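You operate a simulated robot arm through the tools that you are given. There is no shell and no other tool. Be economical: measure what you need, move in short steps, check, and stop when the job is done.

You are at the controls of a simulated two-armed robot. One attempt, no reset.

JOB
Swap the red cap on the quick flange stub for the blank marked STUB; clamp and lock it.
Fine: the cap goes in the white tray; the stiff clamp turns the light stub, so it is held steady with the other hand.

Only the result counts: the job must be done as asked and must still hold three seconds after the hand-in. Knocking over, shifting, dropping, spilling or breaking anything else fails it. Lids that push on must go on centred and level and be pressed home; caps that screw on are set level and turned clockwise until they are tight.

ROBOT AND FRAMES
Two 7-joint arms with two-finger parallel grippers on one trunk, on a base that drives. Base frame: it is fixed to the floor where the robot stands at the start and does not move with it; the origin is under the middle of the robot, x ahead of it, y to its left, z up; the surface under the hand at the start is at about z = 800. Readings come in mm, degrees, newtons and seconds.
The left shoulder is at the start at [20, 170, 1153], the right one opposite. With the tool pointing down near the work surface each hand reaches from about 160 to 660 mm from the robot's upright axis, wherever it stands, measured 20 degrees to its own side. Places, roughly: clamp lever with the blue knob [500, -100, 900]; clean [300, 500, 800]; lock button of the quick flange stub [400, 100, 900]; port of the quick flange stub [500, 0, 900]. Payload 3.8 kg a hand.
The TCP of each hand is the grasp point between the finger pads, 30 mm short of the fingertips. In the tool frame z runs along the fingers and y along their closing line. The gripper opens to 110 mm. The fingers are 20 mm wide and 10 mm thick; the gripper's body (48 by 112 mm) begins 55 mm behind the TCP.
Orientation is that of the tool frame in the base frame, as a unit quaternion [w, x, y, z]. With the fingers straight down and closing along the base's y, the tool's x points along the base's -x, its y along +y and its z along -z.

CONTROLS
- The arms move only by the tool apply_moves. It takes "left_steps", "right_steps" or both (then of equal length, played together; a hand with none holds still); each is a list of rows, each a list of 3 entries, a list of its own where there are three numbers: the turn, a rotation vector about the tool's x, y, z in rad, then the shift along the tool's x, y, z in mm, then the finger opening in mm, from 0 to 110. In form: [[[rx, ry, rz], [tx, ty, tz], hand], ...]. A call has 1 to 12 rows; each row shifts and turns the commanded pose from where the row before left it, along the tool's axes as they then stand. Rows are played at 5 a second. More than 50 mm and 8.6 degrees between two rows, or a gripper value outside its range, and nothing of the call is played. A pose out of reach is approached as far as the arm can. The call stops where the force on the tool passes 60 N (or 10 N more than at its start, if that is more) or the arm is blocked; 0.2 s more then pass. Each finger travels about 72 mm/s and halts on what it meets, pressing with about 43 N; the grip force reading is that of the motor and also rises with nothing between the fingers. The clock runs only during rows and for 0.2 s after the last one: add rows that do not move to give the fingers time. It gives the time, the measured TCP pose, the force on the tool (base axes), the opening and the grip force at its end, in the units of the frame above (readings bear some noise), with the torque about the TCP (base axes, N m) and any sound that the robot's microphone picked up, and new pictures: "show" is both (left out), scene, wrist or none (wrist: the cameras of the hands that moved).
- Cameras (640 x 400 px; columns grow to the right, rows downward): "scene" is now at [117.4, 25, 1318.7]; the picture's right is [0.18, -0.98, 0.00], its down [-0.46, -0.09, -0.88] and it looks along [0.87, 0.16, -0.47] (base axes); focal length 236 px, centre (320, 200). "left" rides on the left gripper at [72, -17, -103] in its tool frame; the picture's right is [0.23, 0.97, 0.00], its down [-0.76, 0.18, -0.62] and it looks along [-0.61, 0.14, 0.78] (tool axes); focal length 222 px, centre (320, 200). "right" rides on the right gripper at [72, 17, -103] in its tool frame; the picture's right is [-0.23, 0.97, 0.00], its down [-0.76, -0.18, -0.62] and it looks along [-0.61, -0.14, 0.78] (tool axes); focal length 222 px, centre (320, 200). There is no depth. A picture from a camera that has moved, and an enlarged one, comes with that camera's place and axes in the base frame and with its lens. The place of the scene camera against the robot may be out by one fixed shift of up to 12 mm in any direction.
- lift_body(by): slides the trunk up (or, below 0, down) by that many mm; the arms and the scene camera ride with it, the base frame stays. It gives what a move gives, with no picture.
- base_move(legs): drives the robot by 1 to 6 legs, each [ahead, turn to the left] in mm and degrees, along the robot's own axes; the way and the turn of a leg run together, so that a leg with both is an arc; at most 1500 mm and 180 degrees a leg. The arms and the cameras ride along, it lands a little off, and it stops where it bumps. It gives what a move gives, and a new picture of the scene camera.
- turn_head(pan, tilt): turns the head with the scene camera to pan (to the left, within 80 degrees either way) and tilt (down, from -29 to 69), counted from straight ahead of the robot. It gives what a move gives, and a new picture of the scene camera.
- close_up(camera, box): a new picture of the part [left, top, right, bottom] of that camera's present view, enlarged. No time passes.
- job_done(): hands the job in; it is judged then, once.

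Work in short steps. Places have to be worked out from the pictures, the camera data and where the tool is seen: move nearer, look again, correct. Check each grasp and each placing, and mend what went wrong. You have 120 turns and 260 pictures in all, those below and enlarged ones among them. Open the grippers and draw the arms clear of the work before you hand the job in, unless the task says otherwise; then end with one line.

The tools are called after "Emit:" as a command line: name --argument value ..., lists and objects as JSON in quotes. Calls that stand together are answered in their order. apply_moves: Moves the arms, as the interface text tells. Its arguments: {"type":"object","properties":{"left_steps":{"type":"array"},"right_steps":{"type":"array"},"show":{"type":"string","enum":["both","scene","wrist","none"]}},"required":[]} The other tools are called the same way: lift_body (by) slides the trunk up or down; base_move (legs) drives the base; turn_head (pan, tilt) turns the head that bears the scene camera; close_up (camera, box) takes an enlarged picture of a part of a camera's view; job_done () hands the job in.

At the start:

```text
t: 0.0
left_tcp_pos: [522.8, 259.8, 1121.4]
left_tcp_rot: [0.0, 0.0, 1.0, 0.001]
left_force: [-0.1, 0.1, -0.6]
left_torque: [0.0, 0.04, -0.03]
left_grip_width: 110.2
left_finger_force: 0.0
right_tcp_pos: [448.6, -158.2, 1183.7]
right_tcp_rot: [0.0, 0.0, 1.0, -0.001]
right_force: [-0.8, -0.6, -0.1]
right_torque: [0.0, -0.02, 0.0]
right_grip_width: 110.2
right_finger_force: 0.0
trunk travel left (down, up): [-250.0, 320.0]
robot x, y, heading: [-3.2, -1.6, -0.2]
head pan, tilt: [10.5, 28.0]
```

scene: 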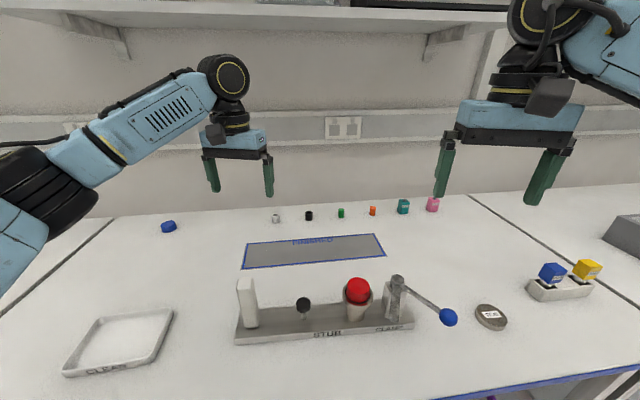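
right: 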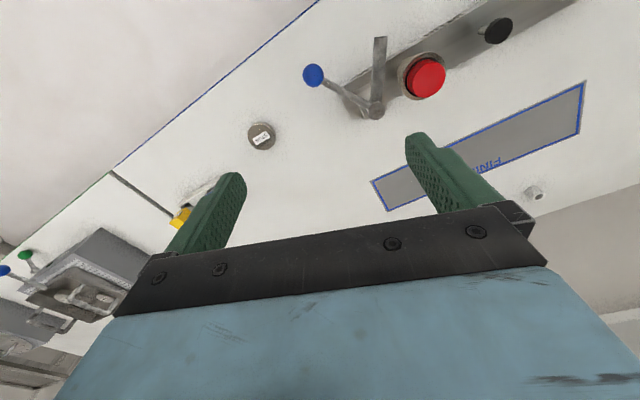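
left: 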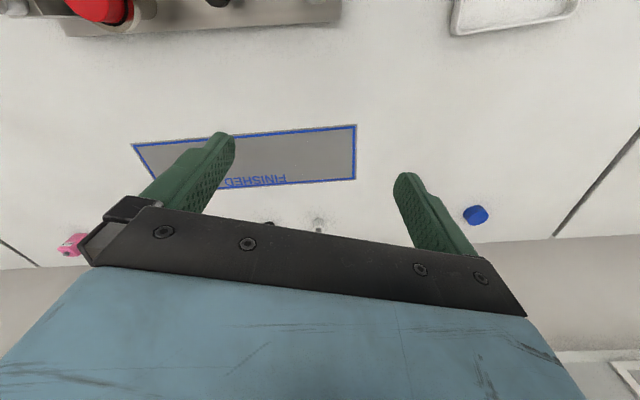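

I start with enlarged views of the fixture and the blank.

Emit:
close_up --camera "scene" --box '[220, 250, 540, 360]'

Emit:
close_up --camera "right" --box '[230, 0, 550, 200]'

```text
2.00 times, centred on (380, 305) of scene
camera zoom: at [117.4, 25.0, 1318.7], right [0.18, -0.98, 0.0], down [-0.46, -0.09, -0.88], along [0.87, 0.16, -0.47], focal length 472 px, centre (200, -10)
```

zoom: 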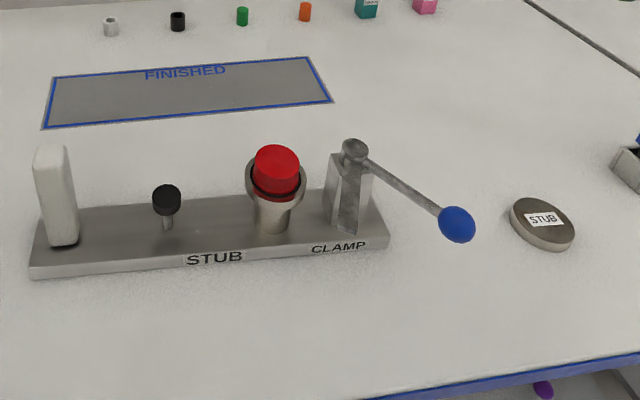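

```text
2.00 times, centred on (390, 100) of right
camera zoom: at [379.3, -142.6, 1287.7], right [0.23, 0.97, 0.0], down [0.76, -0.18, 0.62], along [0.61, -0.14, -0.78], focal length 444 px, centre (180, 400)
```

zoom: 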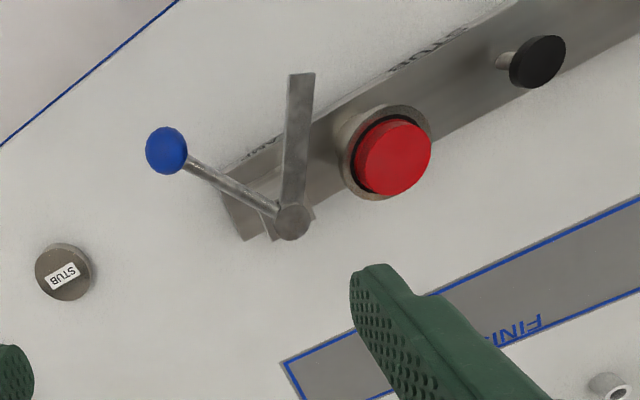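

The red cap is near (495, 5, 900), the lever pivot near (530, -80), and the white post near y 240. I'll bring the right wrist camera closer to see how the mechanism works.

Emit:
apply_moves --right_steps '[[[0, 0, 0], [14, 30, 34], 110], [[0, 0, 0], [14, 30, 34], 110], [[0, 0, 0], [14, 30, 34], 110], [[0, 0, 0], [14, 30, 34], 110], [[0, 0, 0], [0, 0, 0], 110]]' --show "both"

```text
t: 1.2
left_tcp_pos: [523.2, 260.0, 1121.0]
left_tcp_rot: [0.0, 0.001, 1.0, -0.001]
left_force: [-0.6, 0.1, -0.8]
left_torque: [0.02, -0.01, 0.0]
left_grip_width: 109.9
left_finger_force: 0.0
right_tcp_pos: [395.7, -38.5, 1046.8]
right_tcp_rot: [0.0, 0.001, 1.0, -0.001]
right_force: [-0.5, -0.1, 0.7]
right_torque: [0.02, 0.02, 0.01]
right_grip_width: 109.8
right_finger_force: 0.0
trunk travel left (down, up): [-250.0, 320.0]
robot x, y, heading: [-0.3, -1.4, -0.3]
head pan, tilt: [10.5, 28.0]
camera scene: at [117.3, 24.7, 1318.7], right [0.18, -0.98, 0.0], down [-0.46, -0.09, -0.88], along [0.87, 0.16, -0.47], focal length 236 px, centre (320, 200)
camera right: at [323.9, -22.9, 1150.9], right [0.23, 0.97, 0.0], down [0.76, -0.18, 0.62], along [0.61, -0.14, -0.78], focal length 222 px, centre (320, 200)
```

scene: 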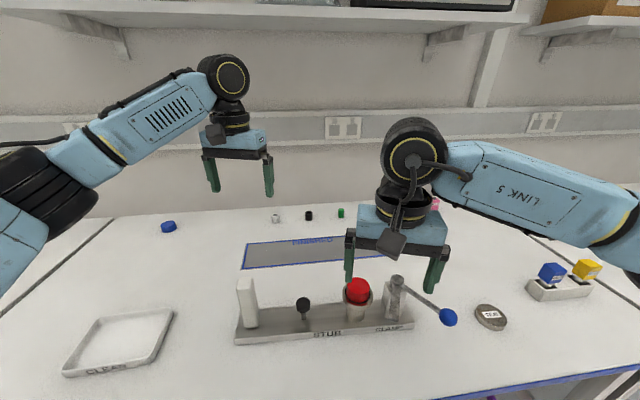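
right: 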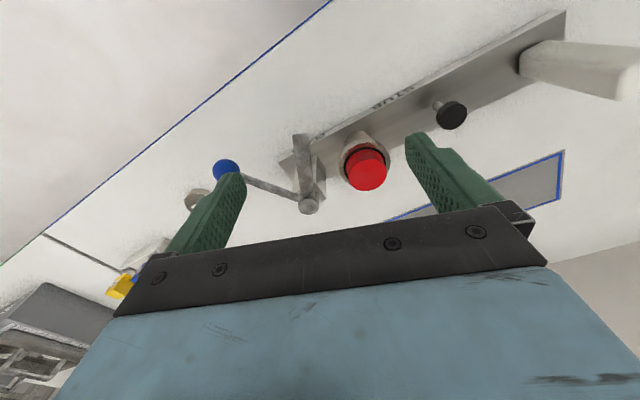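

Emit:
close_up --camera "right" --box '[200, 80, 480, 230]'

Emit:
close_up --camera "scene" --box '[330, 260, 470, 345]'

```text
2.29 times, centred on (340, 155) of right
camera zoom: at [323.9, -22.9, 1150.9], right [0.23, 0.97, 0.0], down [0.76, -0.18, 0.62], along [0.61, -0.14, -0.78], focal length 508 px, centre (274, 303)
```

zoom: 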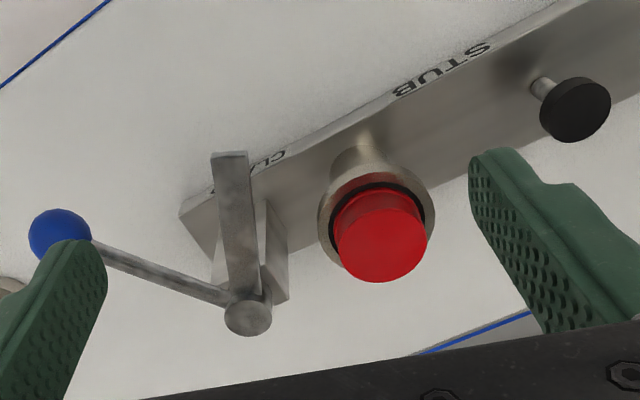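

```text
4.57 times, centred on (400, 302) of scene
camera zoom: at [117.3, 24.7, 1318.7], right [0.18, -0.98, 0.0], down [-0.46, -0.09, -0.88], along [0.87, 0.16, -0.47], focal length 1079 px, centre (-46, -269)
```

zoom: 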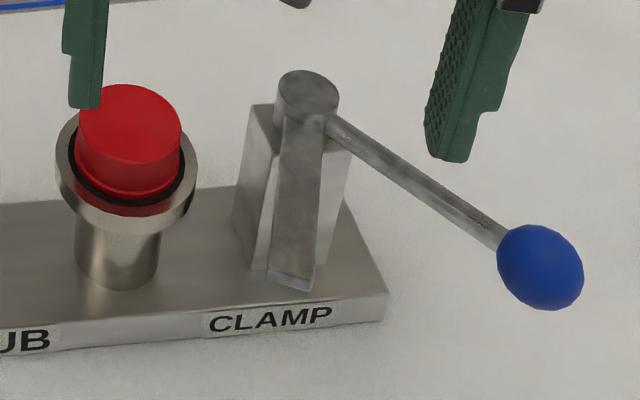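

By triangulating the two right-wrist views I get:
- cap top (481, 0, 916)
- lever pivot (507, -81, 926)
- knob (436, -165, 918)
- button (452, 120, 865)
- blank (542, -312)

The fixture's long axis is about 18° off y. I'll move the right hand toward the blank and the left hand over the cap.

Emit:
apply_moves --left_steps '[[[0, 0, 0], [7, -43.3, 15], 110], [[0, 0, 0], [7, -43.3, 15], 110], [[0, 0, 0], [7, -43.3, 15], 110], [[0, 0, 0], [7, -43.3, 15], 110], [[0, 0, 0], [7, -43.3, 15], 110], [[0, 0, 0], [7, -43.3, 15], 110]]' --right_steps '[[[0, 0, 0], [-17.3, -43.7, 6], 110], [[0, 0, 0], [-17.3, -43.7, 6], 110], [[0, 0, 0], [-17.3, -43.7, 6], 110], [[0, 0, 0], [-17.3, -43.7, 6], 110], [[0, 0, 0], [-17.3, -43.7, 6], 110], [[0, 0, 0], [-17.3, -43.7, 6], 110]]' --show "none"

Emit:
apply_moves --left_steps '[[[0, 0, 0.14], [0, 0, 0], 100], [[0, 0, 0.14], [0, 0, 0], 100], [[0, 0, 0.14], [0, 0, 0], 100], [[0, 0, 0.14], [0, 0, 0], 100], [[0, 0, 0.14], [0, 0, 0], 100], [[0, 0, 0.14], [0, 0, 0], 100], [[0, 0, 0.14], [0, 0, 0], 100], [[0, 0, 0.14], [0, 0, 0], 100], [[0, 0, 0.14], [0, 0, 0], 100], [[0, 0, 0], [0, 0, 0], 100]]' --show "both"

Emit:
close_up --camera "right" --box '[160, 0, 480, 200]'

```text
t: 2.6
left_tcp_pos: [480.8, -1.7, 1029.6]
left_tcp_rot: [0.0, -0.001, 1.0, 0.0]
left_force: [0.0, 0.1, 0.2]
left_torque: [0.0, 0.01, -0.07]
left_grip_width: 110.0
left_finger_force: 0.1
right_tcp_pos: [498.1, -302.5, 1009.8]
right_tcp_rot: [-0.001, -0.001, 1.0, 0.001]
right_force: [0.7, -0.2, -0.2]
right_torque: [0.01, 0.02, -0.04]
right_grip_width: 109.8
right_finger_force: 0.0
trunk travel left (down, up): [-250.0, 320.0]
robot x, y, heading: [-1.4, -0.2, -0.3]
head pan, tilt: [10.5, 28.0]
```

```text
t: 4.8
left_tcp_pos: [481.1, 0.1, 1029.2]
left_tcp_rot: [-0.001, 0.59, 0.807, 0.0]
left_force: [-0.8, 0.3, 0.3]
left_torque: [0.0, 0.01, 0.0]
left_grip_width: 99.9
left_finger_force: 0.1
right_tcp_pos: [497.1, -300.7, 1010.5]
right_tcp_rot: [0.0, -0.001, 1.0, -0.001]
right_force: [0.1, 0.3, -1.1]
right_torque: [-0.01, -0.01, -0.03]
right_grip_width: 110.0
right_finger_force: 0.1
trunk travel left (down, up): [-250.0, 320.0]
robot x, y, heading: [1.2, -1.8, 0.2]
head pan, tilt: [10.5, 28.0]
camera scene: at [117.4, 25.0, 1318.7], right [0.18, -0.98, 0.0], down [-0.46, -0.09, -0.88], along [0.87, 0.16, -0.47], focal length 236 px, centre (320, 200)
camera left: at [442.3, 64.0, 1132.9], right [0.86, 0.51, 0.0], down [0.4, -0.67, 0.62], along [0.32, -0.54, -0.78], focal length 222 px, centre (320, 200)
```

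scene: 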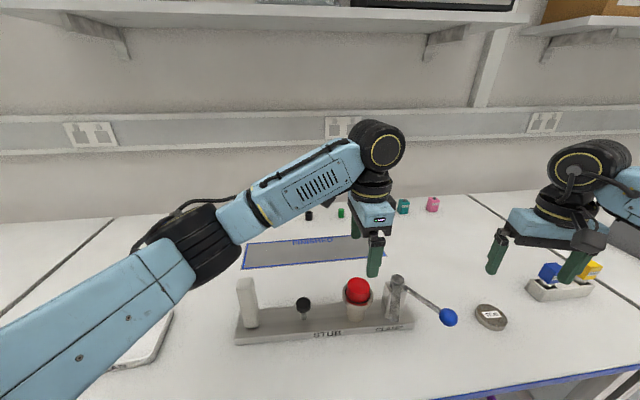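
left: 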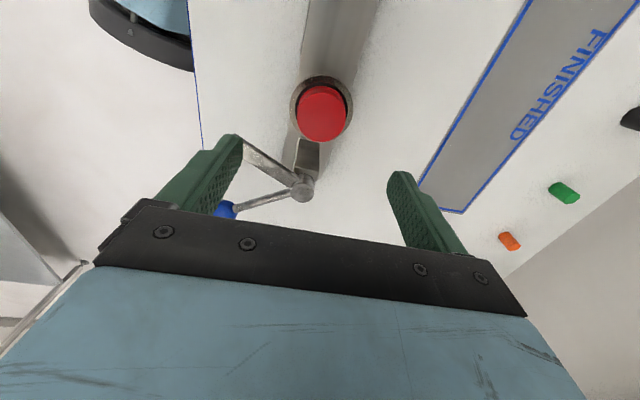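

```text
2.00 times, centred on (320, 100) of right
camera zoom: at [426.1, -284.5, 1114.3], right [0.23, 0.97, 0.0], down [0.76, -0.18, 0.62], along [0.61, -0.14, -0.78], focal length 444 px, centre (320, 400)
```

zoom: 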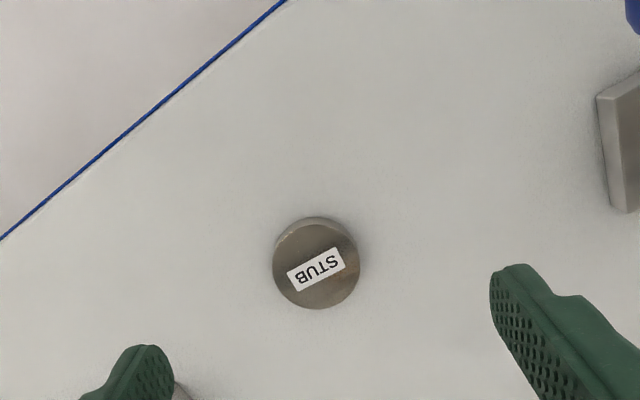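

The left hand is turned across the fixture and sits above the cap. I'll enlarge the left view to measure the cap's offset from the closing line.

Emit:
close_up --camera "left" --box '[220, 50, 420, 215]'

```text
2.42 times, centred on (320, 132) of left
camera zoom: at [442.3, 64.0, 1132.9], right [0.86, 0.51, 0.0], down [0.4, -0.67, 0.62], along [0.32, -0.54, -0.78], focal length 538 px, centre (320, 364)
```

zoom: 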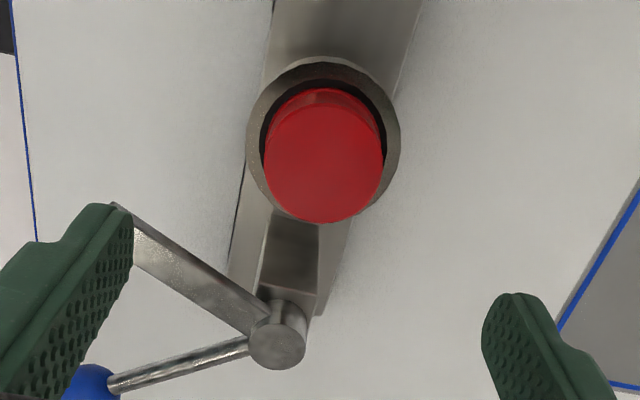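

The cap is 47 mm across, its top is at z≈916 and the flange top at z≈880. I'll lower the left hand straight down to TCP z 918 and close on the cap.

Emit:
apply_moves --left_steps '[[[0, 0, 0], [1, 0, 37], 90], [[0, 0, 0], [0, 0, 37], 90], [[0, 0, 0], [0, 0, 37], 90], [[0, 0, 0], [0, 0, 0], 60], [[0, 0, 0], [0, 0, 0], 36], [[0, 0, 0], [0, 0, 0], 36]]' --show "both"

```text
t: 6.2
left_tcp_pos: [481.9, 1.2, 917.1]
left_tcp_rot: [0.0, 0.589, 0.808, 0.001]
left_force: [-1.3, -0.1, 0.2]
left_torque: [-0.1, -0.29, -0.22]
left_grip_width: 66.8
left_finger_force: 42.5
right_tcp_pos: [497.9, -301.9, 1010.9]
right_tcp_rot: [0.0, -0.001, 1.0, 0.0]
right_force: [0.1, 0.0, 0.3]
right_torque: [0.03, 0.03, 0.01]
right_grip_width: 110.2
right_finger_force: 0.0
trunk travel left (down, up): [-250.0, 320.0]
robot x, y, heading: [0.9, 1.9, -0.1]
head pan, tilt: [10.5, 28.0]
camera scene: at [117.5, 25.1, 1318.7], right [0.18, -0.98, 0.0], down [-0.46, -0.09, -0.88], along [0.87, 0.16, -0.47], focal length 236 px, centre (320, 200)
camera left: at [443.0, 65.8, 1021.0], right [0.86, 0.51, 0.0], down [0.4, -0.67, 0.62], along [0.32, -0.53, -0.78], focal length 222 px, centre (320, 200)
```

scene: 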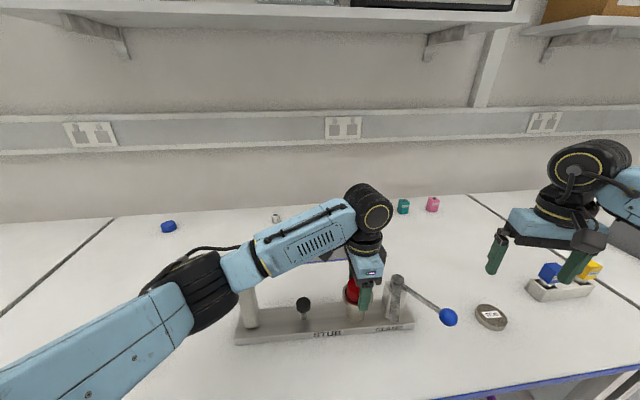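
left: 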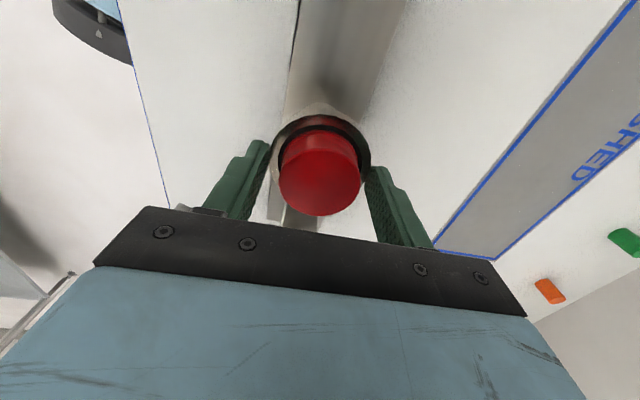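

Closing stopped at 66.8 mm, which is the flange rim, so the rim is higher than I estimated. I'll open, rise 14 mm and close again.

Emit:
apply_moves --left_steps '[[[0, 0, 0], [0, 0, 0], 85], [[0, 0, 0], [0, 0, -14], 85], [[0, 0, 0], [0, 0, 0], 50], [[0, 0, 0], [0, 0, 0], 36], [[0, 0, 0], [0, 0, 0], 36]]' --show "wrist"

```text
t: 7.4
left_tcp_pos: [481.2, 2.6, 931.9]
left_tcp_rot: [0.0, 0.589, 0.808, 0.0]
left_force: [0.9, 0.7, 0.2]
left_torque: [-0.04, -0.02, 0.01]
left_grip_width: 47.6
left_finger_force: 43.6
right_tcp_pos: [497.6, -299.7, 1010.0]
right_tcp_rot: [0.0, 0.0, 1.0, 0.001]
right_force: [-0.3, 0.4, 0.6]
right_torque: [-0.01, -0.02, -0.01]
right_grip_width: 110.1
right_finger_force: 0.0
trunk travel left (down, up): [-250.0, 320.0]
robot x, y, heading: [-1.4, 3.2, -0.0]
head pan, tilt: [10.5, 28.0]
camera left: at [442.5, 65.6, 1034.9], right [0.86, 0.51, 0.0], down [0.4, -0.67, 0.62], along [0.32, -0.53, -0.78], focal length 222 px, centre (320, 200)
```

left: 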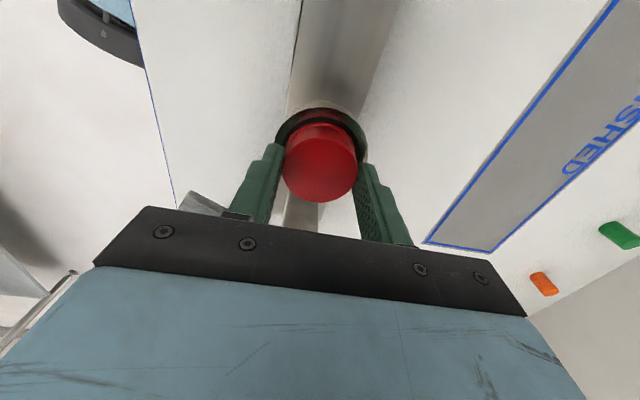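

The opening is 47.6 mm, so the fingers are on the cap. I'll pull up gently and watch the force.

Emit:
apply_moves --left_steps '[[[0, 0, 0], [0, 0, -3], 36], [[0, 0, 0], [0, 0, -3], 36], [[0, 0, 0], [0, 0, 0], 36]]' --show "both"

```text
t: 8.2
left_tcp_pos: [480.9, 0.5, 938.1]
left_tcp_rot: [0.001, 0.589, 0.808, 0.0]
left_force: [-0.4, 0.1, -0.1]
left_torque: [0.0, -0.01, -0.04]
left_grip_width: 47.8
left_finger_force: 42.5
right_tcp_pos: [497.5, -300.5, 1010.6]
right_tcp_rot: [0.0, 0.0, 1.0, 0.0]
right_force: [-0.2, 1.1, 1.0]
right_torque: [0.0, 0.01, -0.03]
right_grip_width: 110.3
right_finger_force: 0.0
trunk travel left (down, up): [-250.0, 320.0]
robot x, y, heading: [0.4, 5.3, 0.0]
head pan, tilt: [10.5, 28.0]
camera scene: at [117.4, 25.0, 1318.7], right [0.18, -0.98, 0.0], down [-0.46, -0.09, -0.88], along [0.87, 0.16, -0.47], focal length 236 px, centre (320, 200)
camera left: at [442.2, 65.6, 1041.4], right [0.86, 0.51, 0.0], down [0.4, -0.67, 0.62], along [0.32, -0.53, -0.78], focal length 222 px, centre (320, 200)
```

scene: 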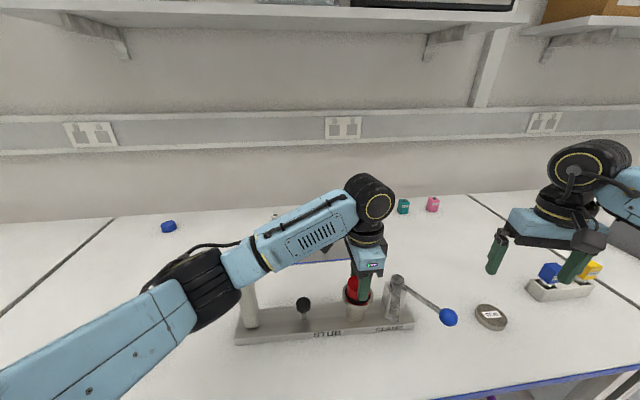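
left: 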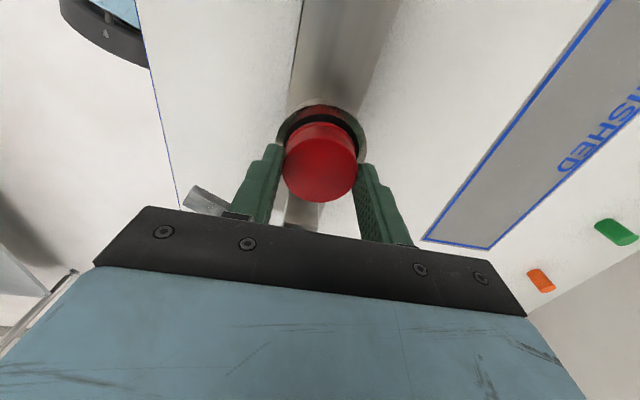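

The cap comes out freely, with the flange staying put. I lift it clear by about 120 mm.

Emit:
apply_moves --left_steps '[[[0, 0, 0], [0, 0, -30], 36], [[0, 0, 0], [0, 0, -40], 36], [[0, 0, 0], [0, 0, -50], 36], [[0, 0, 0], [0, 0, 0], 36]]' --show "both"

Emit:
close_up --camera "scene" --box '[230, 250, 470, 360]'

```text
t: 9.2
left_tcp_pos: [481.9, 0.1, 1057.4]
left_tcp_rot: [-0.001, 0.589, 0.808, 0.0]
left_force: [1.1, 0.3, 0.9]
left_torque: [0.0, 0.01, 0.0]
left_grip_width: 47.3
left_finger_force: 42.9
right_tcp_pos: [497.8, -301.1, 1009.4]
right_tcp_rot: [0.0, 0.0, 1.0, -0.001]
right_force: [-0.4, -0.8, 0.2]
right_torque: [0.01, -0.01, -0.02]
right_grip_width: 110.0
right_finger_force: 0.1
trunk travel left (down, up): [-250.0, 320.0]
robot x, y, heading: [-2.2, -0.3, 0.1]
head pan, tilt: [10.5, 28.0]
camera scene: at [117.6, 25.1, 1318.6], right [0.18, -0.98, 0.0], down [-0.46, -0.09, -0.88], along [0.87, 0.16, -0.47], focal length 236 px, centre (320, 200)
camera left: at [443.0, 64.4, 1161.2], right [0.86, 0.51, 0.0], down [0.4, -0.67, 0.62], along [0.32, -0.53, -0.78], focal length 222 px, centre (320, 200)
```

scene: 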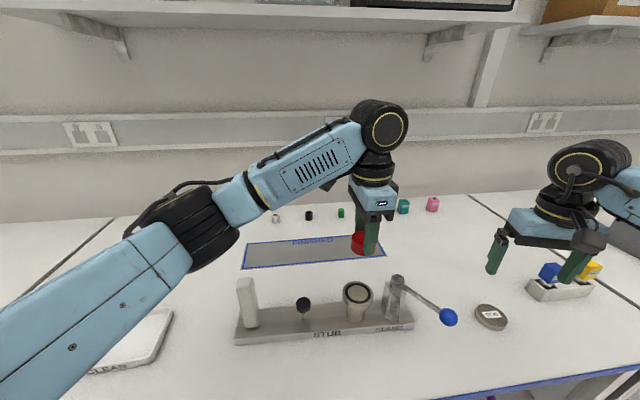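
left: 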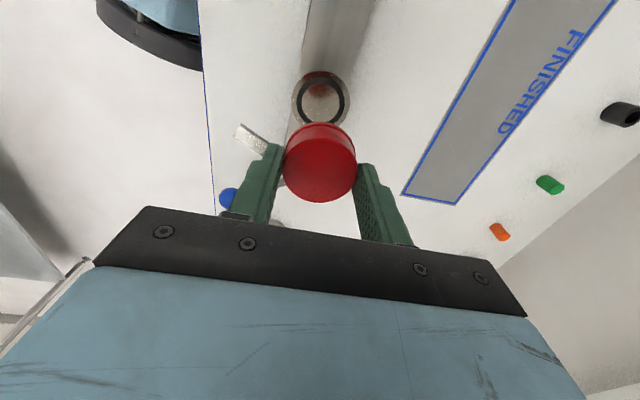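

```text
2.67 times, centred on (350, 305) of scene
camera zoom: at [117.6, 25.1, 1318.6], right [0.18, -0.98, 0.0], down [-0.46, -0.09, -0.88], along [0.87, 0.16, -0.47], focal length 630 px, centre (240, -80)
```

zoom: 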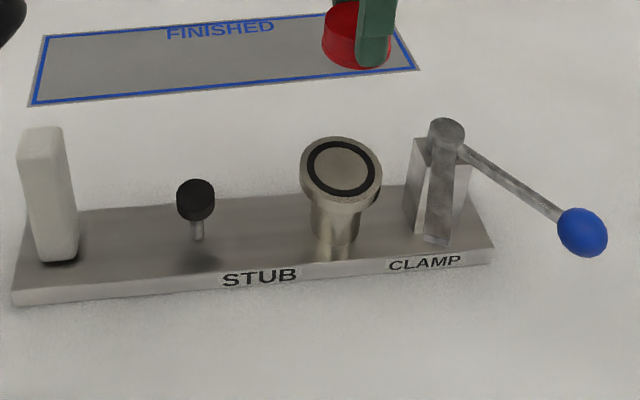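

The port face is clear. I carry the cap left over to the tray at a safe height.

Emit:
apply_moves --left_steps '[[[0, 0, 0], [47.2, 1, 0], 36], [[0, 0, 0], [47.2, 1, 0], 36], [[0, 0, 0], [47.2, 1, 0], 36], [[0, 0, 0], [47.2, 1, 0], 36], [[0, 0, 0], [47.2, 1, 0], 36], [[0, 0, 0], [47.2, 1, 0], 36], [[0, 0, 0], [47.2, 1, 0], 36], [[0, 0, 0], [47.2, 1, 0], 36], [[0, 0, 0], [47.2, 1, 0], 36], [[0, 0, 0], [47.2, 1, 0], 36], [[0, 0, 0], [47.2, 1, 0], 36], [[0, 0, 0], [0, 0, 0], 36]]' --show "both"

```text
t: 11.8
left_tcp_pos: [333.4, 498.3, 1059.4]
left_tcp_rot: [0.0, 0.589, 0.808, 0.0]
left_force: [0.1, -0.5, -0.4]
left_torque: [-0.01, -0.03, 0.01]
left_grip_width: 47.5
left_finger_force: 43.0
right_tcp_pos: [497.9, -301.8, 1009.9]
right_tcp_rot: [-0.001, 0.0, 1.0, 0.0]
right_force: [-0.3, -0.2, -0.2]
right_torque: [-0.01, 0.01, -0.01]
right_grip_width: 110.1
right_finger_force: 0.0
trunk travel left (down, up): [-250.0, 320.0]
robot x, y, heading: [-2.6, 2.2, -0.1]
head pan, tilt: [10.5, 28.0]
camera scene: at [117.7, 24.7, 1318.6], right [0.18, -0.98, 0.0], down [-0.46, -0.09, -0.88], along [0.87, 0.16, -0.47], focal length 236 px, centre (320, 200)
camera left: at [293.5, 562.3, 1162.0], right [0.86, 0.51, 0.0], down [0.4, -0.67, 0.62], along [0.32, -0.53, -0.78], focal length 222 px, centre (320, 200)
```

scene: 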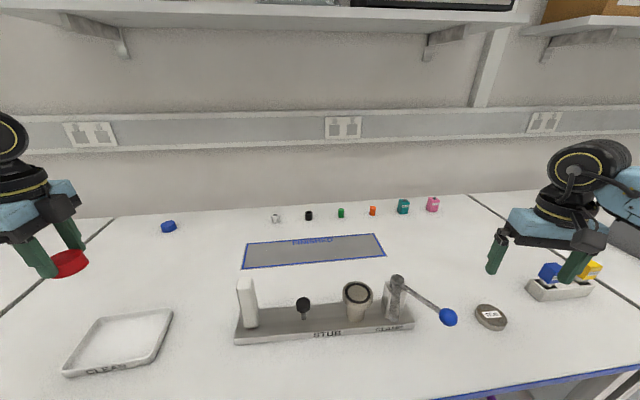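
left: 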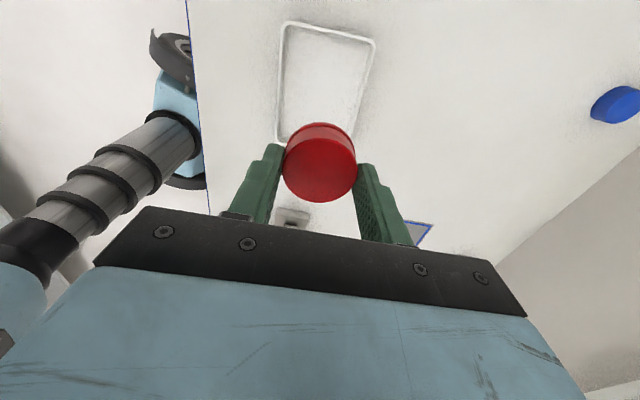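

The tray centre works out at about (342, 495), so I shift slightly and lower most of the way.

Emit:
apply_moves --left_steps '[[[0, 0, 0], [-5, 7, 40], 36], [[0, 0, 0], [0, 0, 45], 36], [[0, 0, 0], [0, 0, 45], 36], [[0, 0, 0], [0, 0, 45], 36], [[0, 0, 0], [0, 0, 20], 36], [[0, 0, 0], [0, 0, 0], 36]]' --show "both"

```text
t: 13.2
left_tcp_pos: [340.9, 495.2, 864.6]
left_tcp_rot: [0.0, 0.59, 0.808, 0.0]
left_force: [0.4, 1.0, -0.6]
left_torque: [0.01, 0.02, 0.03]
left_grip_width: 47.7
left_finger_force: 43.1
right_tcp_pos: [496.7, -301.5, 1010.3]
right_tcp_rot: [0.0, 0.0, 1.0, 0.001]
right_force: [0.3, -1.1, 1.0]
right_torque: [0.01, 0.0, 0.01]
right_grip_width: 110.0
right_finger_force: 0.1
trunk travel left (down, up): [-250.0, 320.0]
robot x, y, heading: [0.8, 2.7, 0.1]
head pan, tilt: [10.5, 28.0]
camera scene: at [117.3, 25.0, 1318.7], right [0.18, -0.98, 0.0], down [-0.46, -0.09, -0.88], along [0.87, 0.16, -0.47], focal length 236 px, centre (320, 200)
camera left: at [301.7, 559.4, 967.3], right [0.86, 0.51, 0.0], down [0.4, -0.67, 0.62], along [0.32, -0.53, -0.78], focal length 222 px, centre (320, 200)
```

scene: 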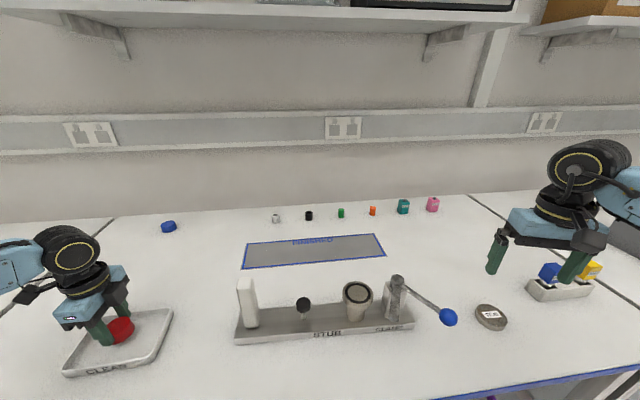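
left: 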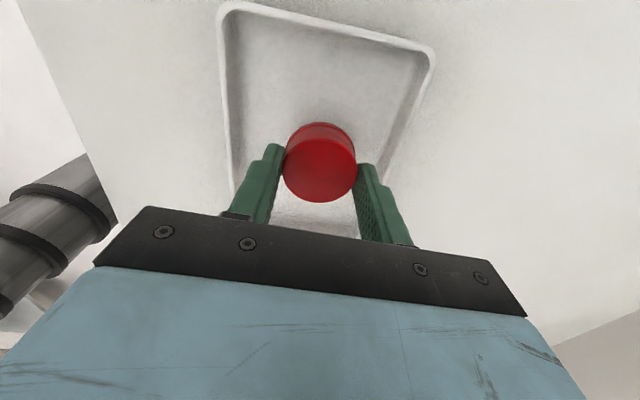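

The cap is well inside the tray outline. I lower it in small steps until it touches.

Emit:
apply_moves --left_steps '[[[0, 0, 0], [0, 0, 6], 36], [[0, 0, 0], [0, 0, 4], 36], [[0, 0, 0], [0, 0, 2], 36], [[0, 0, 0], [0, 0, 2], 36], [[0, 0, 0], [0, 0, 0], 36]]' --show "none"

```text
t: 14.4
left_tcp_pos: [339.9, 495.8, 850.8]
left_tcp_rot: [0.001, 0.589, 0.808, 0.001]
left_force: [0.3, -0.2, -0.1]
left_torque: [-0.02, 0.0, 0.0]
left_grip_width: 48.0
left_finger_force: 42.8
right_tcp_pos: [497.2, -301.2, 1010.4]
right_tcp_rot: [0.0, 0.0, 1.0, -0.001]
right_force: [0.7, -0.6, 0.3]
right_torque: [-0.05, 0.05, 0.0]
right_grip_width: 109.8
right_finger_force: 0.0
trunk travel left (down, up): [-250.0, 320.0]
robot x, y, heading: [1.5, -2.8, 0.0]
head pan, tilt: [10.5, 28.0]
```

Emit:
apply_moves --left_steps '[[[0, 0, 0], [0, 0, 2], 36], [[0, 0, 0], [0, 0, 2], 36], [[0, 0, 0], [0, 0, 2], 36], [[0, 0, 0], [0, 0, 0], 36]]' --show "wrist"

```text
t: 15.4
left_tcp_pos: [339.6, 495.3, 844.2]
left_tcp_rot: [0.0, 0.589, 0.808, 0.0]
left_force: [1.0, -0.3, -0.6]
left_torque: [-0.02, 0.02, 0.0]
left_grip_width: 47.7
left_finger_force: 42.8
right_tcp_pos: [496.7, -301.3, 1010.4]
right_tcp_rot: [0.0, 0.0, 1.0, 0.001]
right_force: [-0.1, 0.6, 0.6]
right_torque: [0.0, -0.01, -0.01]
right_grip_width: 110.2
right_finger_force: 0.1
trunk travel left (down, up): [-250.0, 320.0]
robot x, y, heading: [-1.6, 1.4, -0.1]
head pan, tilt: [10.5, 28.0]
camera left: at [301.6, 560.1, 947.1], right [0.86, 0.51, 0.0], down [0.4, -0.67, 0.62], along [0.32, -0.53, -0.78], focal length 222 px, centre (320, 200)
```

left: 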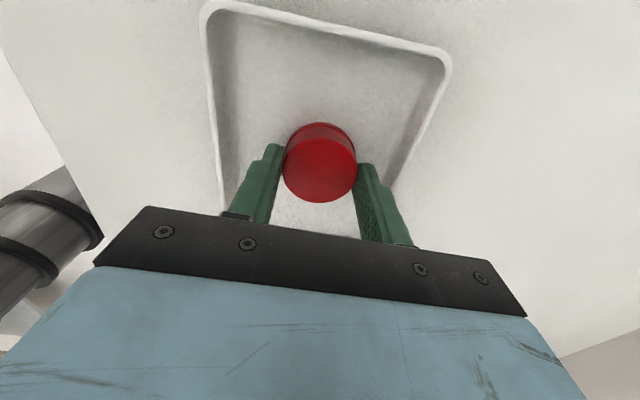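

No contact yet, so I keep lowering in 2 mm steps.

Emit:
apply_moves --left_steps '[[[0, 0, 0], [0, 0, 2], 36], [[0, 0, 0], [0, 0, 2], 36], [[0, 0, 0], [0, 0, 1], 36], [[0, 0, 0], [0, 0, 0], 36]]' --show "none"

```text
t: 16.4
left_tcp_pos: [339.8, 496.3, 844.0]
left_tcp_rot: [0.002, 0.589, 0.808, 0.004]
left_force: [-3.6, 4.7, 38.9]
left_torque: [0.12, 0.18, -0.02]
left_grip_width: 47.6
left_finger_force: 43.1
right_tcp_pos: [494.6, -302.0, 1011.7]
right_tcp_rot: [0.001, -0.001, 1.0, 0.001]
right_force: [0.2, 0.6, -0.1]
right_torque: [-0.04, 0.0, 0.02]
right_grip_width: 110.0
right_finger_force: 0.1
trunk travel left (down, up): [-250.0, 320.0]
robot x, y, heading: [1.7, -1.0, 0.1]
head pan, tilt: [10.5, 28.0]
```

The cap is on the tray floor. I ease off, open to 76 mm and rise.

Emit:
apply_moves --left_steps '[[[0, 0, 0], [0, 0, -4.5], 36], [[0, 0, 0], [0, 0, 0], 60], [[0, 0, 0], [0, 0, 0], 72], [[0, 0, 0], [0, 0, 0], 72], [[0, 0, 0], [0, 0, -25], 72], [[0, 0, 0], [0, 0, -45], 72], [[0, 0, 0], [0, 0, -50], 72], [[0, 0, 0], [0, 0, -50], 72]]' --show "both"

```text
t: 18.2
left_tcp_pos: [341.9, 496.2, 1014.3]
left_tcp_rot: [0.0, 0.59, 0.808, -0.001]
left_force: [-0.3, -0.3, 0.2]
left_torque: [0.02, -0.02, 0.0]
left_grip_width: 72.1
left_finger_force: 0.1
right_tcp_pos: [497.1, -301.0, 1010.3]
right_tcp_rot: [-0.001, 0.0, 1.0, 0.0]
right_force: [0.1, 0.6, 0.5]
right_torque: [0.0, 0.0, 0.0]
right_grip_width: 109.8
right_finger_force: 0.1
trunk travel left (down, up): [-250.0, 320.0]
robot x, y, heading: [-0.3, 2.2, -0.0]
head pan, tilt: [10.5, 28.0]
camera scene: at [117.4, 24.8, 1318.7], right [0.18, -0.98, 0.0], down [-0.46, -0.09, -0.88], along [0.87, 0.16, -0.47], focal length 236 px, centre (320, 200)
camera left: at [303.2, 560.5, 1116.5], right [0.86, 0.51, 0.0], down [0.4, -0.67, 0.62], along [0.32, -0.53, -0.78], focal length 222 px, centre (320, 200)
```

scene: 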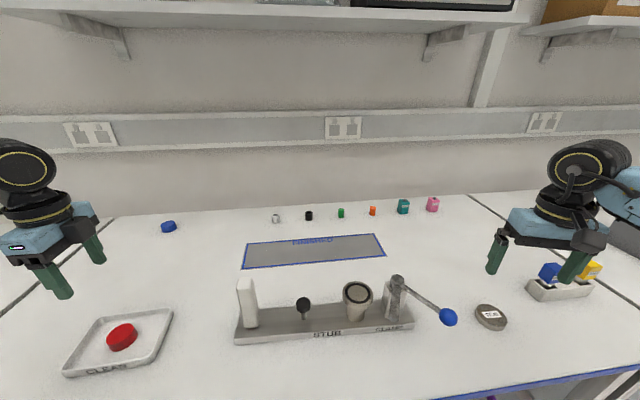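
left: 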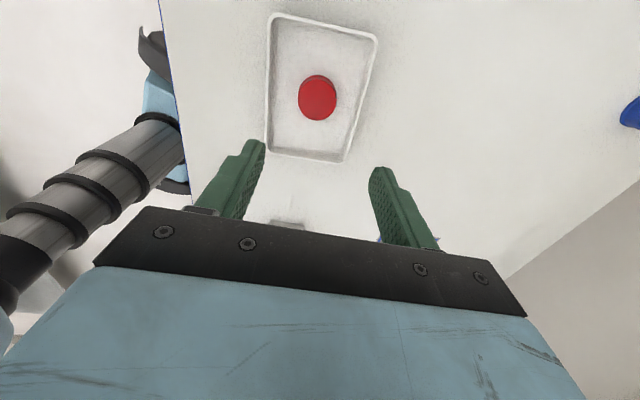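

The cap lies flat in the tray. Next is the blank at about (544, -313): I move the right hand over it and turn it across the fixture's axis.

Emit:
apply_moves --right_steps '[[[0, 0, 0], [-47, -12, 0], 100], [[0, 0, 0.14], [0, 0, 0], 100], [[0, 0, 0.14], [0, 0, 0], 100], [[0, 0, 0.14], [0, 0, 0], 100], [[0, 0, 0.14], [0, 0, 0], 100], [[0, 0, 0.14], [0, 0, 0], 100], [[0, 0, 0.14], [0, 0, 0], 100], [[0, 0, 0.14], [0, 0, 0], 100], [[0, 0, 0.14], [0, 0, 0], 100], [[0, 0, 0.14], [0, 0, 0], 100], [[0, 0, 0], [0, 0, 0], 100]]' --show "both"

Emit:
close_up --camera "right" --box '[220, 50, 420, 215]'

```text
t: 20.6
left_tcp_pos: [343.2, 496.6, 1013.7]
left_tcp_rot: [-0.001, 0.589, 0.808, 0.0]
left_force: [-0.6, -0.4, -0.3]
left_torque: [0.02, -0.01, 0.0]
left_grip_width: 71.9
left_finger_force: 0.1
right_tcp_pos: [546.1, -313.1, 1011.5]
right_tcp_rot: [0.0, 0.59, 0.807, 0.0]
right_force: [0.4, -0.3, 0.5]
right_torque: [0.03, 0.0, -0.01]
right_grip_width: 100.0
right_finger_force: 0.1
trunk travel left (down, up): [-250.0, 320.0]
robot x, y, heading: [-0.5, 1.8, -0.1]
head pan, tilt: [10.5, 28.0]
camera scene: at [117.4, 25.0, 1318.7], right [0.18, -0.98, 0.0], down [-0.46, -0.09, -0.88], along [0.87, 0.16, -0.47], focal length 236 px, centre (320, 200)
camera right: at [540.8, -239.3, 1115.7], right [1.0, 0.08, 0.0], down [0.06, -0.78, 0.62], along [0.05, -0.62, -0.78], focal length 222 px, centre (320, 200)
```

scene: 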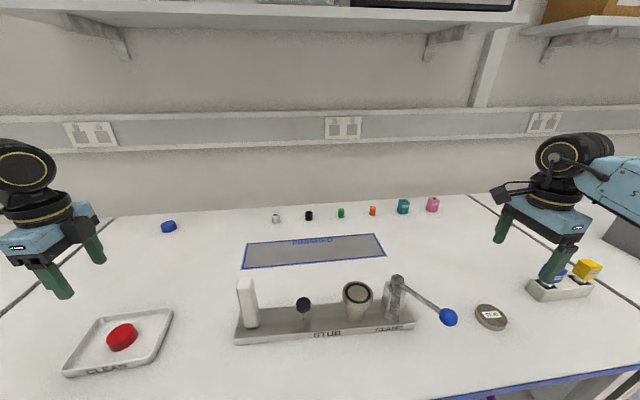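
right: 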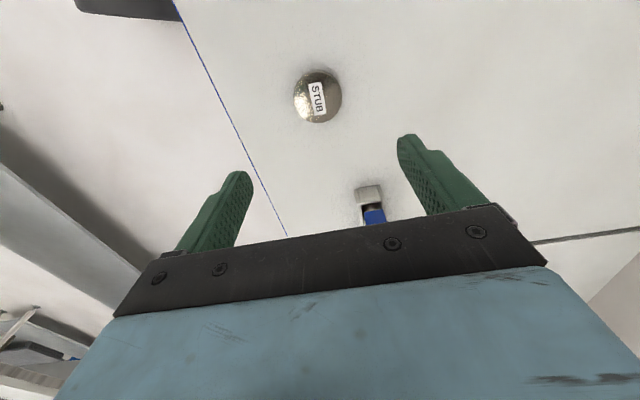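

```text
2.42 times, centred on (320, 132) of right
camera zoom: at [540.8, -239.3, 1115.7], right [1.0, 0.08, 0.0], down [0.06, -0.78, 0.62], along [0.05, -0.62, -0.78], focal length 538 px, centre (320, 364)
```

zoom: 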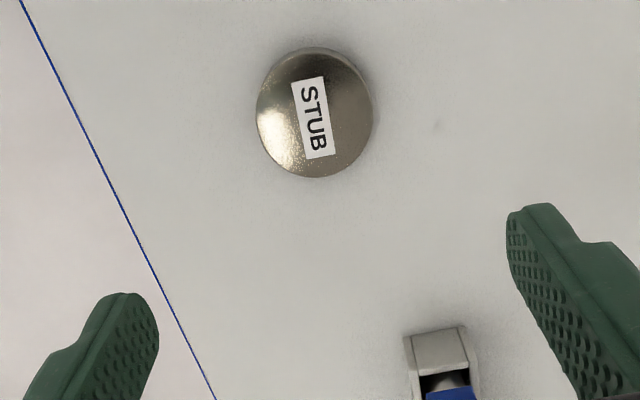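

The blank is at (544, -313), almost exactly under the TCP. I descend to about z 845 and look.

Emit:
apply_moves --right_steps '[[[0, 0, 0], [0, -2, 40], 90], [[0, 0, 0], [0, 0, 45], 90], [[0, 0, 0], [0, 0, 45], 90], [[0, 0, 0], [0, 0, 36], 90], [[0, 0, 0], [0, 0, 0], 90]]' --show "both"

Emit:
close_up --camera "right" --box '[180, 80, 460, 240]'

Emit:
close_up --camera "scene" --box '[420, 240, 580, 340]'

```text
t: 21.8
left_tcp_pos: [342.3, 497.1, 1014.2]
left_tcp_rot: [0.0, 0.589, 0.808, 0.001]
left_force: [-0.6, 0.3, 0.4]
left_torque: [-0.02, 0.02, 0.0]
left_grip_width: 72.0
left_finger_force: 0.1
right_tcp_pos: [543.3, -313.3, 844.5]
right_tcp_rot: [-0.001, 0.59, 0.808, 0.0]
right_force: [0.1, -0.8, -0.4]
right_torque: [-0.01, 0.04, -0.04]
right_grip_width: 90.0
right_finger_force: 0.1
trunk travel left (down, up): [-250.0, 320.0]
robot x, y, heading: [2.3, -2.4, -0.1]
head pan, tilt: [10.5, 28.0]
camera scene: at [117.3, 25.0, 1318.7], right [0.18, -0.98, 0.0], down [-0.46, -0.09, -0.88], along [0.87, 0.16, -0.47], focal length 236 px, centre (320, 200)
camera right: at [538.3, -240.4, 949.3], right [1.0, 0.08, 0.0], down [0.06, -0.78, 0.62], along [0.05, -0.62, -0.78], focal length 222 px, centre (320, 200)
```

scene: 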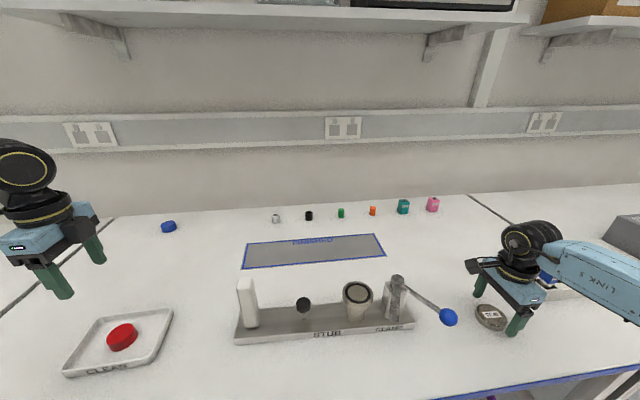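
right: 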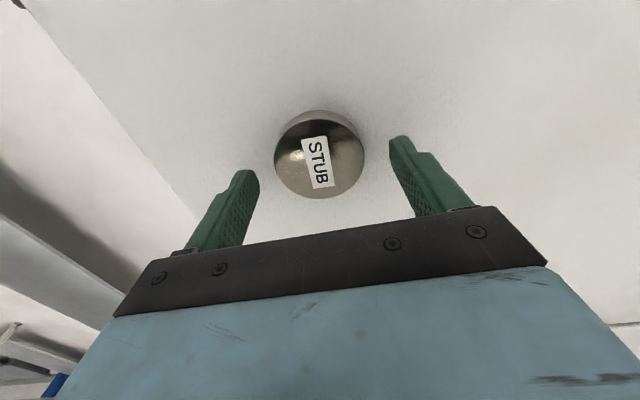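

```text
2.29 times, centred on (320, 160) of right
camera zoom: at [538.3, -240.4, 949.3], right [1.0, 0.08, 0.0], down [0.06, -0.78, 0.62], along [0.05, -0.62, -0.78], focal length 508 px, centre (320, 291)
```

zoom: 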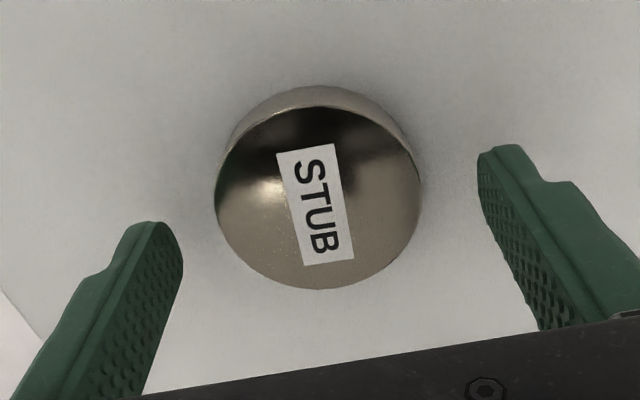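

```text
4.00 times, centred on (500, 290) of scene
camera zoom: at [117.3, 25.0, 1318.7], right [0.18, -0.98, 0.0], down [-0.46, -0.09, -0.88], along [0.87, 0.16, -0.47], focal length 944 px, centre (-400, -160)
```

zoom: 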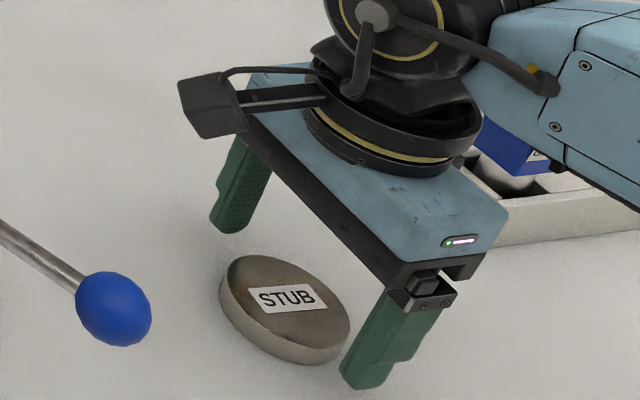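

The fingers straddle the disc, which is about 12–14 mm thick. I go down 8 mm so the tips stay above its bottom edge, and close.

Emit:
apply_moves --right_steps '[[[0, 0, 0], [0, 0, 4], 90], [[0, 0, 0], [0, 0, 4], 90], [[0, 0, 0], [0, 0, 0], 65], [[0, 0, 0], [0, 0, 0], 50], [[0, 0, 0], [0, 0, 0], 50]]' --show "wrist"

Emit:
close_up --camera "right" --box '[180, 80, 460, 240]'

```text
t: 23.0
left_tcp_pos: [343.0, 496.5, 1012.9]
left_tcp_rot: [0.0, 0.589, 0.808, -0.001]
left_force: [0.3, 0.0, -0.1]
left_torque: [0.01, 0.0, 0.02]
left_grip_width: 71.9
left_finger_force: 0.0
right_tcp_pos: [544.3, -315.2, 837.3]
right_tcp_rot: [-0.001, 0.59, 0.808, 0.0]
right_force: [-0.2, 0.1, -1.0]
right_torque: [-0.07, 0.0, -0.05]
right_grip_width: 60.9
right_finger_force: 43.1
trunk travel left (down, up): [-250.0, 320.0]
robot x, y, heading: [2.5, 3.7, 0.0]
head pan, tilt: [10.5, 28.0]
camera right: at [538.3, -240.5, 941.3], right [1.0, 0.08, 0.0], down [0.06, -0.78, 0.62], along [0.05, -0.62, -0.78], focal length 222 px, centre (320, 200)
```

right: 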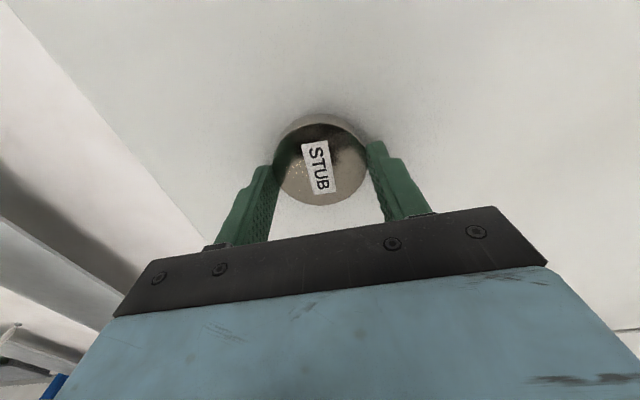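

```text
2.29 times, centred on (320, 160) of right
camera zoom: at [538.3, -240.5, 941.3], right [1.0, 0.08, 0.0], down [0.06, -0.78, 0.62], along [0.05, -0.62, -0.78], focal length 508 px, centre (320, 291)
```

zoom: 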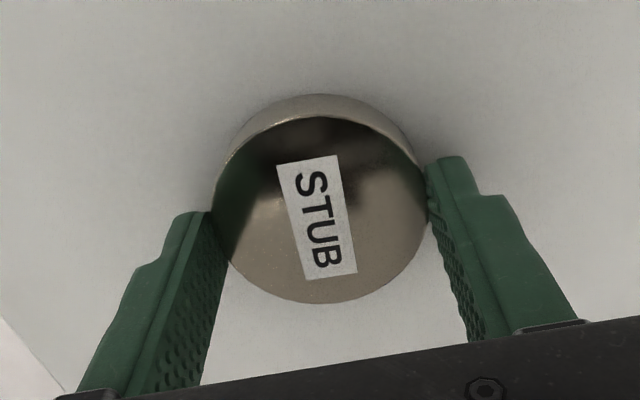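

The disc is gripped at 60.9 mm. I lift it straight up and check the hold.

Emit:
apply_moves --right_steps '[[[0, 0, 0], [0, 0, -10], 50], [[0, 0, 0], [0, 0, -40], 50], [[0, 0, 0], [0, 0, -45], 50], [[0, 0, 0], [0, 0, -45], 50], [[0, 0, 0], [0, 0, -30], 50], [[0, 0, 0], [0, 0, 0], 50]]' --show "wrist"

Emit:
apply_moves --right_steps '[[[0, 0, 0], [45.7, 5.2, 0], 50], [[0, 0, 0], [45.7, 5.2, 0], 50], [[0, 0, 0], [45.7, 5.2, 0], 50], [[0, 0, 0], [45.7, 5.2, 0], 50], [[0, 0, 0], [45.7, 5.2, 0], 50], [[0, 0, 0], [45.7, 5.2, 0], 50], [[0, 0, 0], [45.7, 5.2, 0], 50], [[0, 0, 0], [0, 0, 0], 50]]' --show "both"

Emit:
close_up --camera "right" --box '[180, 50, 460, 240]'

```text
t: 24.4
left_tcp_pos: [342.2, 496.5, 1013.7]
left_tcp_rot: [0.0, 0.589, 0.808, -0.001]
left_force: [0.4, 0.5, 0.2]
left_torque: [0.02, 0.03, 0.02]
left_grip_width: 72.1
left_finger_force: 0.0
right_tcp_pos: [545.1, -313.9, 1007.8]
right_tcp_rot: [-0.001, 0.589, 0.808, 0.0]
right_force: [-0.3, -0.4, -2.7]
right_torque: [-0.02, -0.01, 0.0]
right_grip_width: 60.6
right_finger_force: 42.7
trunk travel left (down, up): [-250.0, 320.0]
robot x, y, heading: [-1.8, 0.9, -0.1]
head pan, tilt: [10.5, 28.0]
camera right: at [539.7, -240.9, 1111.8], right [1.0, 0.08, 0.0], down [0.06, -0.78, 0.62], along [0.05, -0.62, -0.78], focal length 222 px, centre (320, 200)
```

right: 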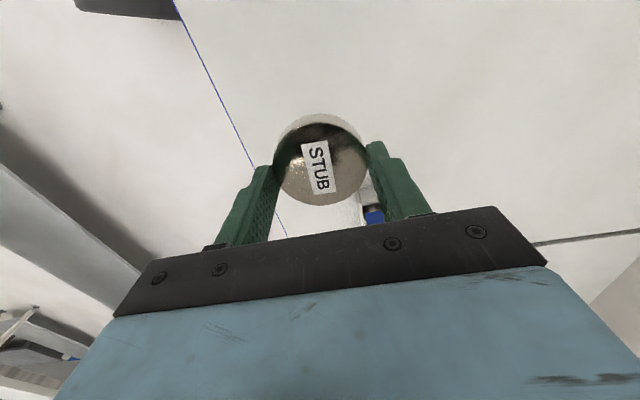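

```text
t: 26.2
left_tcp_pos: [342.0, 495.7, 1013.4]
left_tcp_rot: [0.0, 0.589, 0.808, 0.0]
left_force: [-0.1, -0.8, 0.7]
left_torque: [-0.02, -0.01, -0.01]
left_grip_width: 72.0
left_finger_force: 0.0
right_tcp_pos: [481.1, 1.6, 1007.6]
right_tcp_rot: [0.0, 0.59, 0.808, 0.0]
right_force: [0.6, 0.1, -3.8]
right_torque: [0.02, -0.02, -0.01]
right_grip_width: 60.6
right_finger_force: 43.2
trunk travel left (down, up): [-250.0, 320.0]
robot x, y, heading: [0.9, 0.6, -0.1]
head pan, tilt: [10.5, 28.0]
camera scene: at [117.7, 24.3, 1318.7], right [0.18, -0.98, 0.0], down [-0.46, -0.09, -0.88], along [0.87, 0.16, -0.47], focal length 236 px, centre (320, 200)
camera right: at [476.1, 75.0, 1111.0], right [1.0, 0.08, 0.0], down [0.06, -0.78, 0.62], along [0.05, -0.62, -0.78], focal length 222 px, centre (320, 200)
```

scene: 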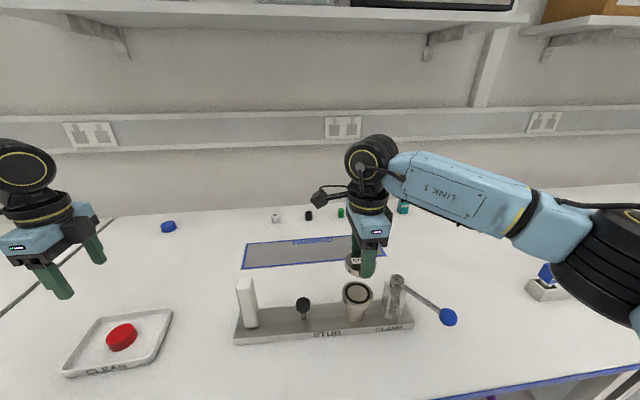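
right: 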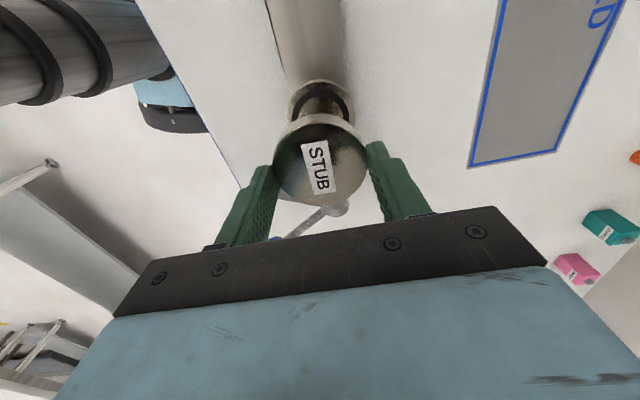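

```text
2.11 times, centred on (320, 145) of right
camera zoom: at [476.1, 75.0, 1111.0], right [1.0, 0.08, 0.0], down [0.06, -0.78, 0.62], along [0.05, -0.62, -0.78], focal length 468 px, centre (320, 316)
```

zoom: 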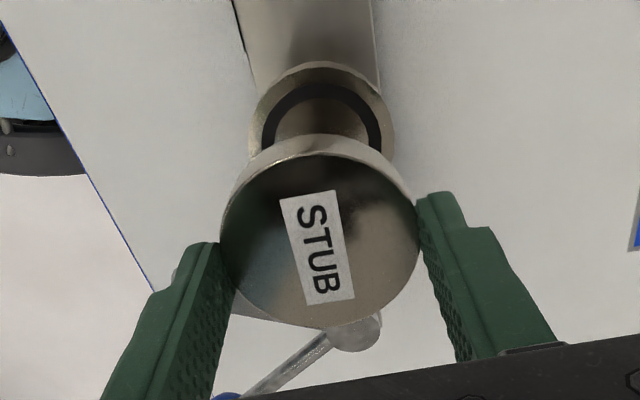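

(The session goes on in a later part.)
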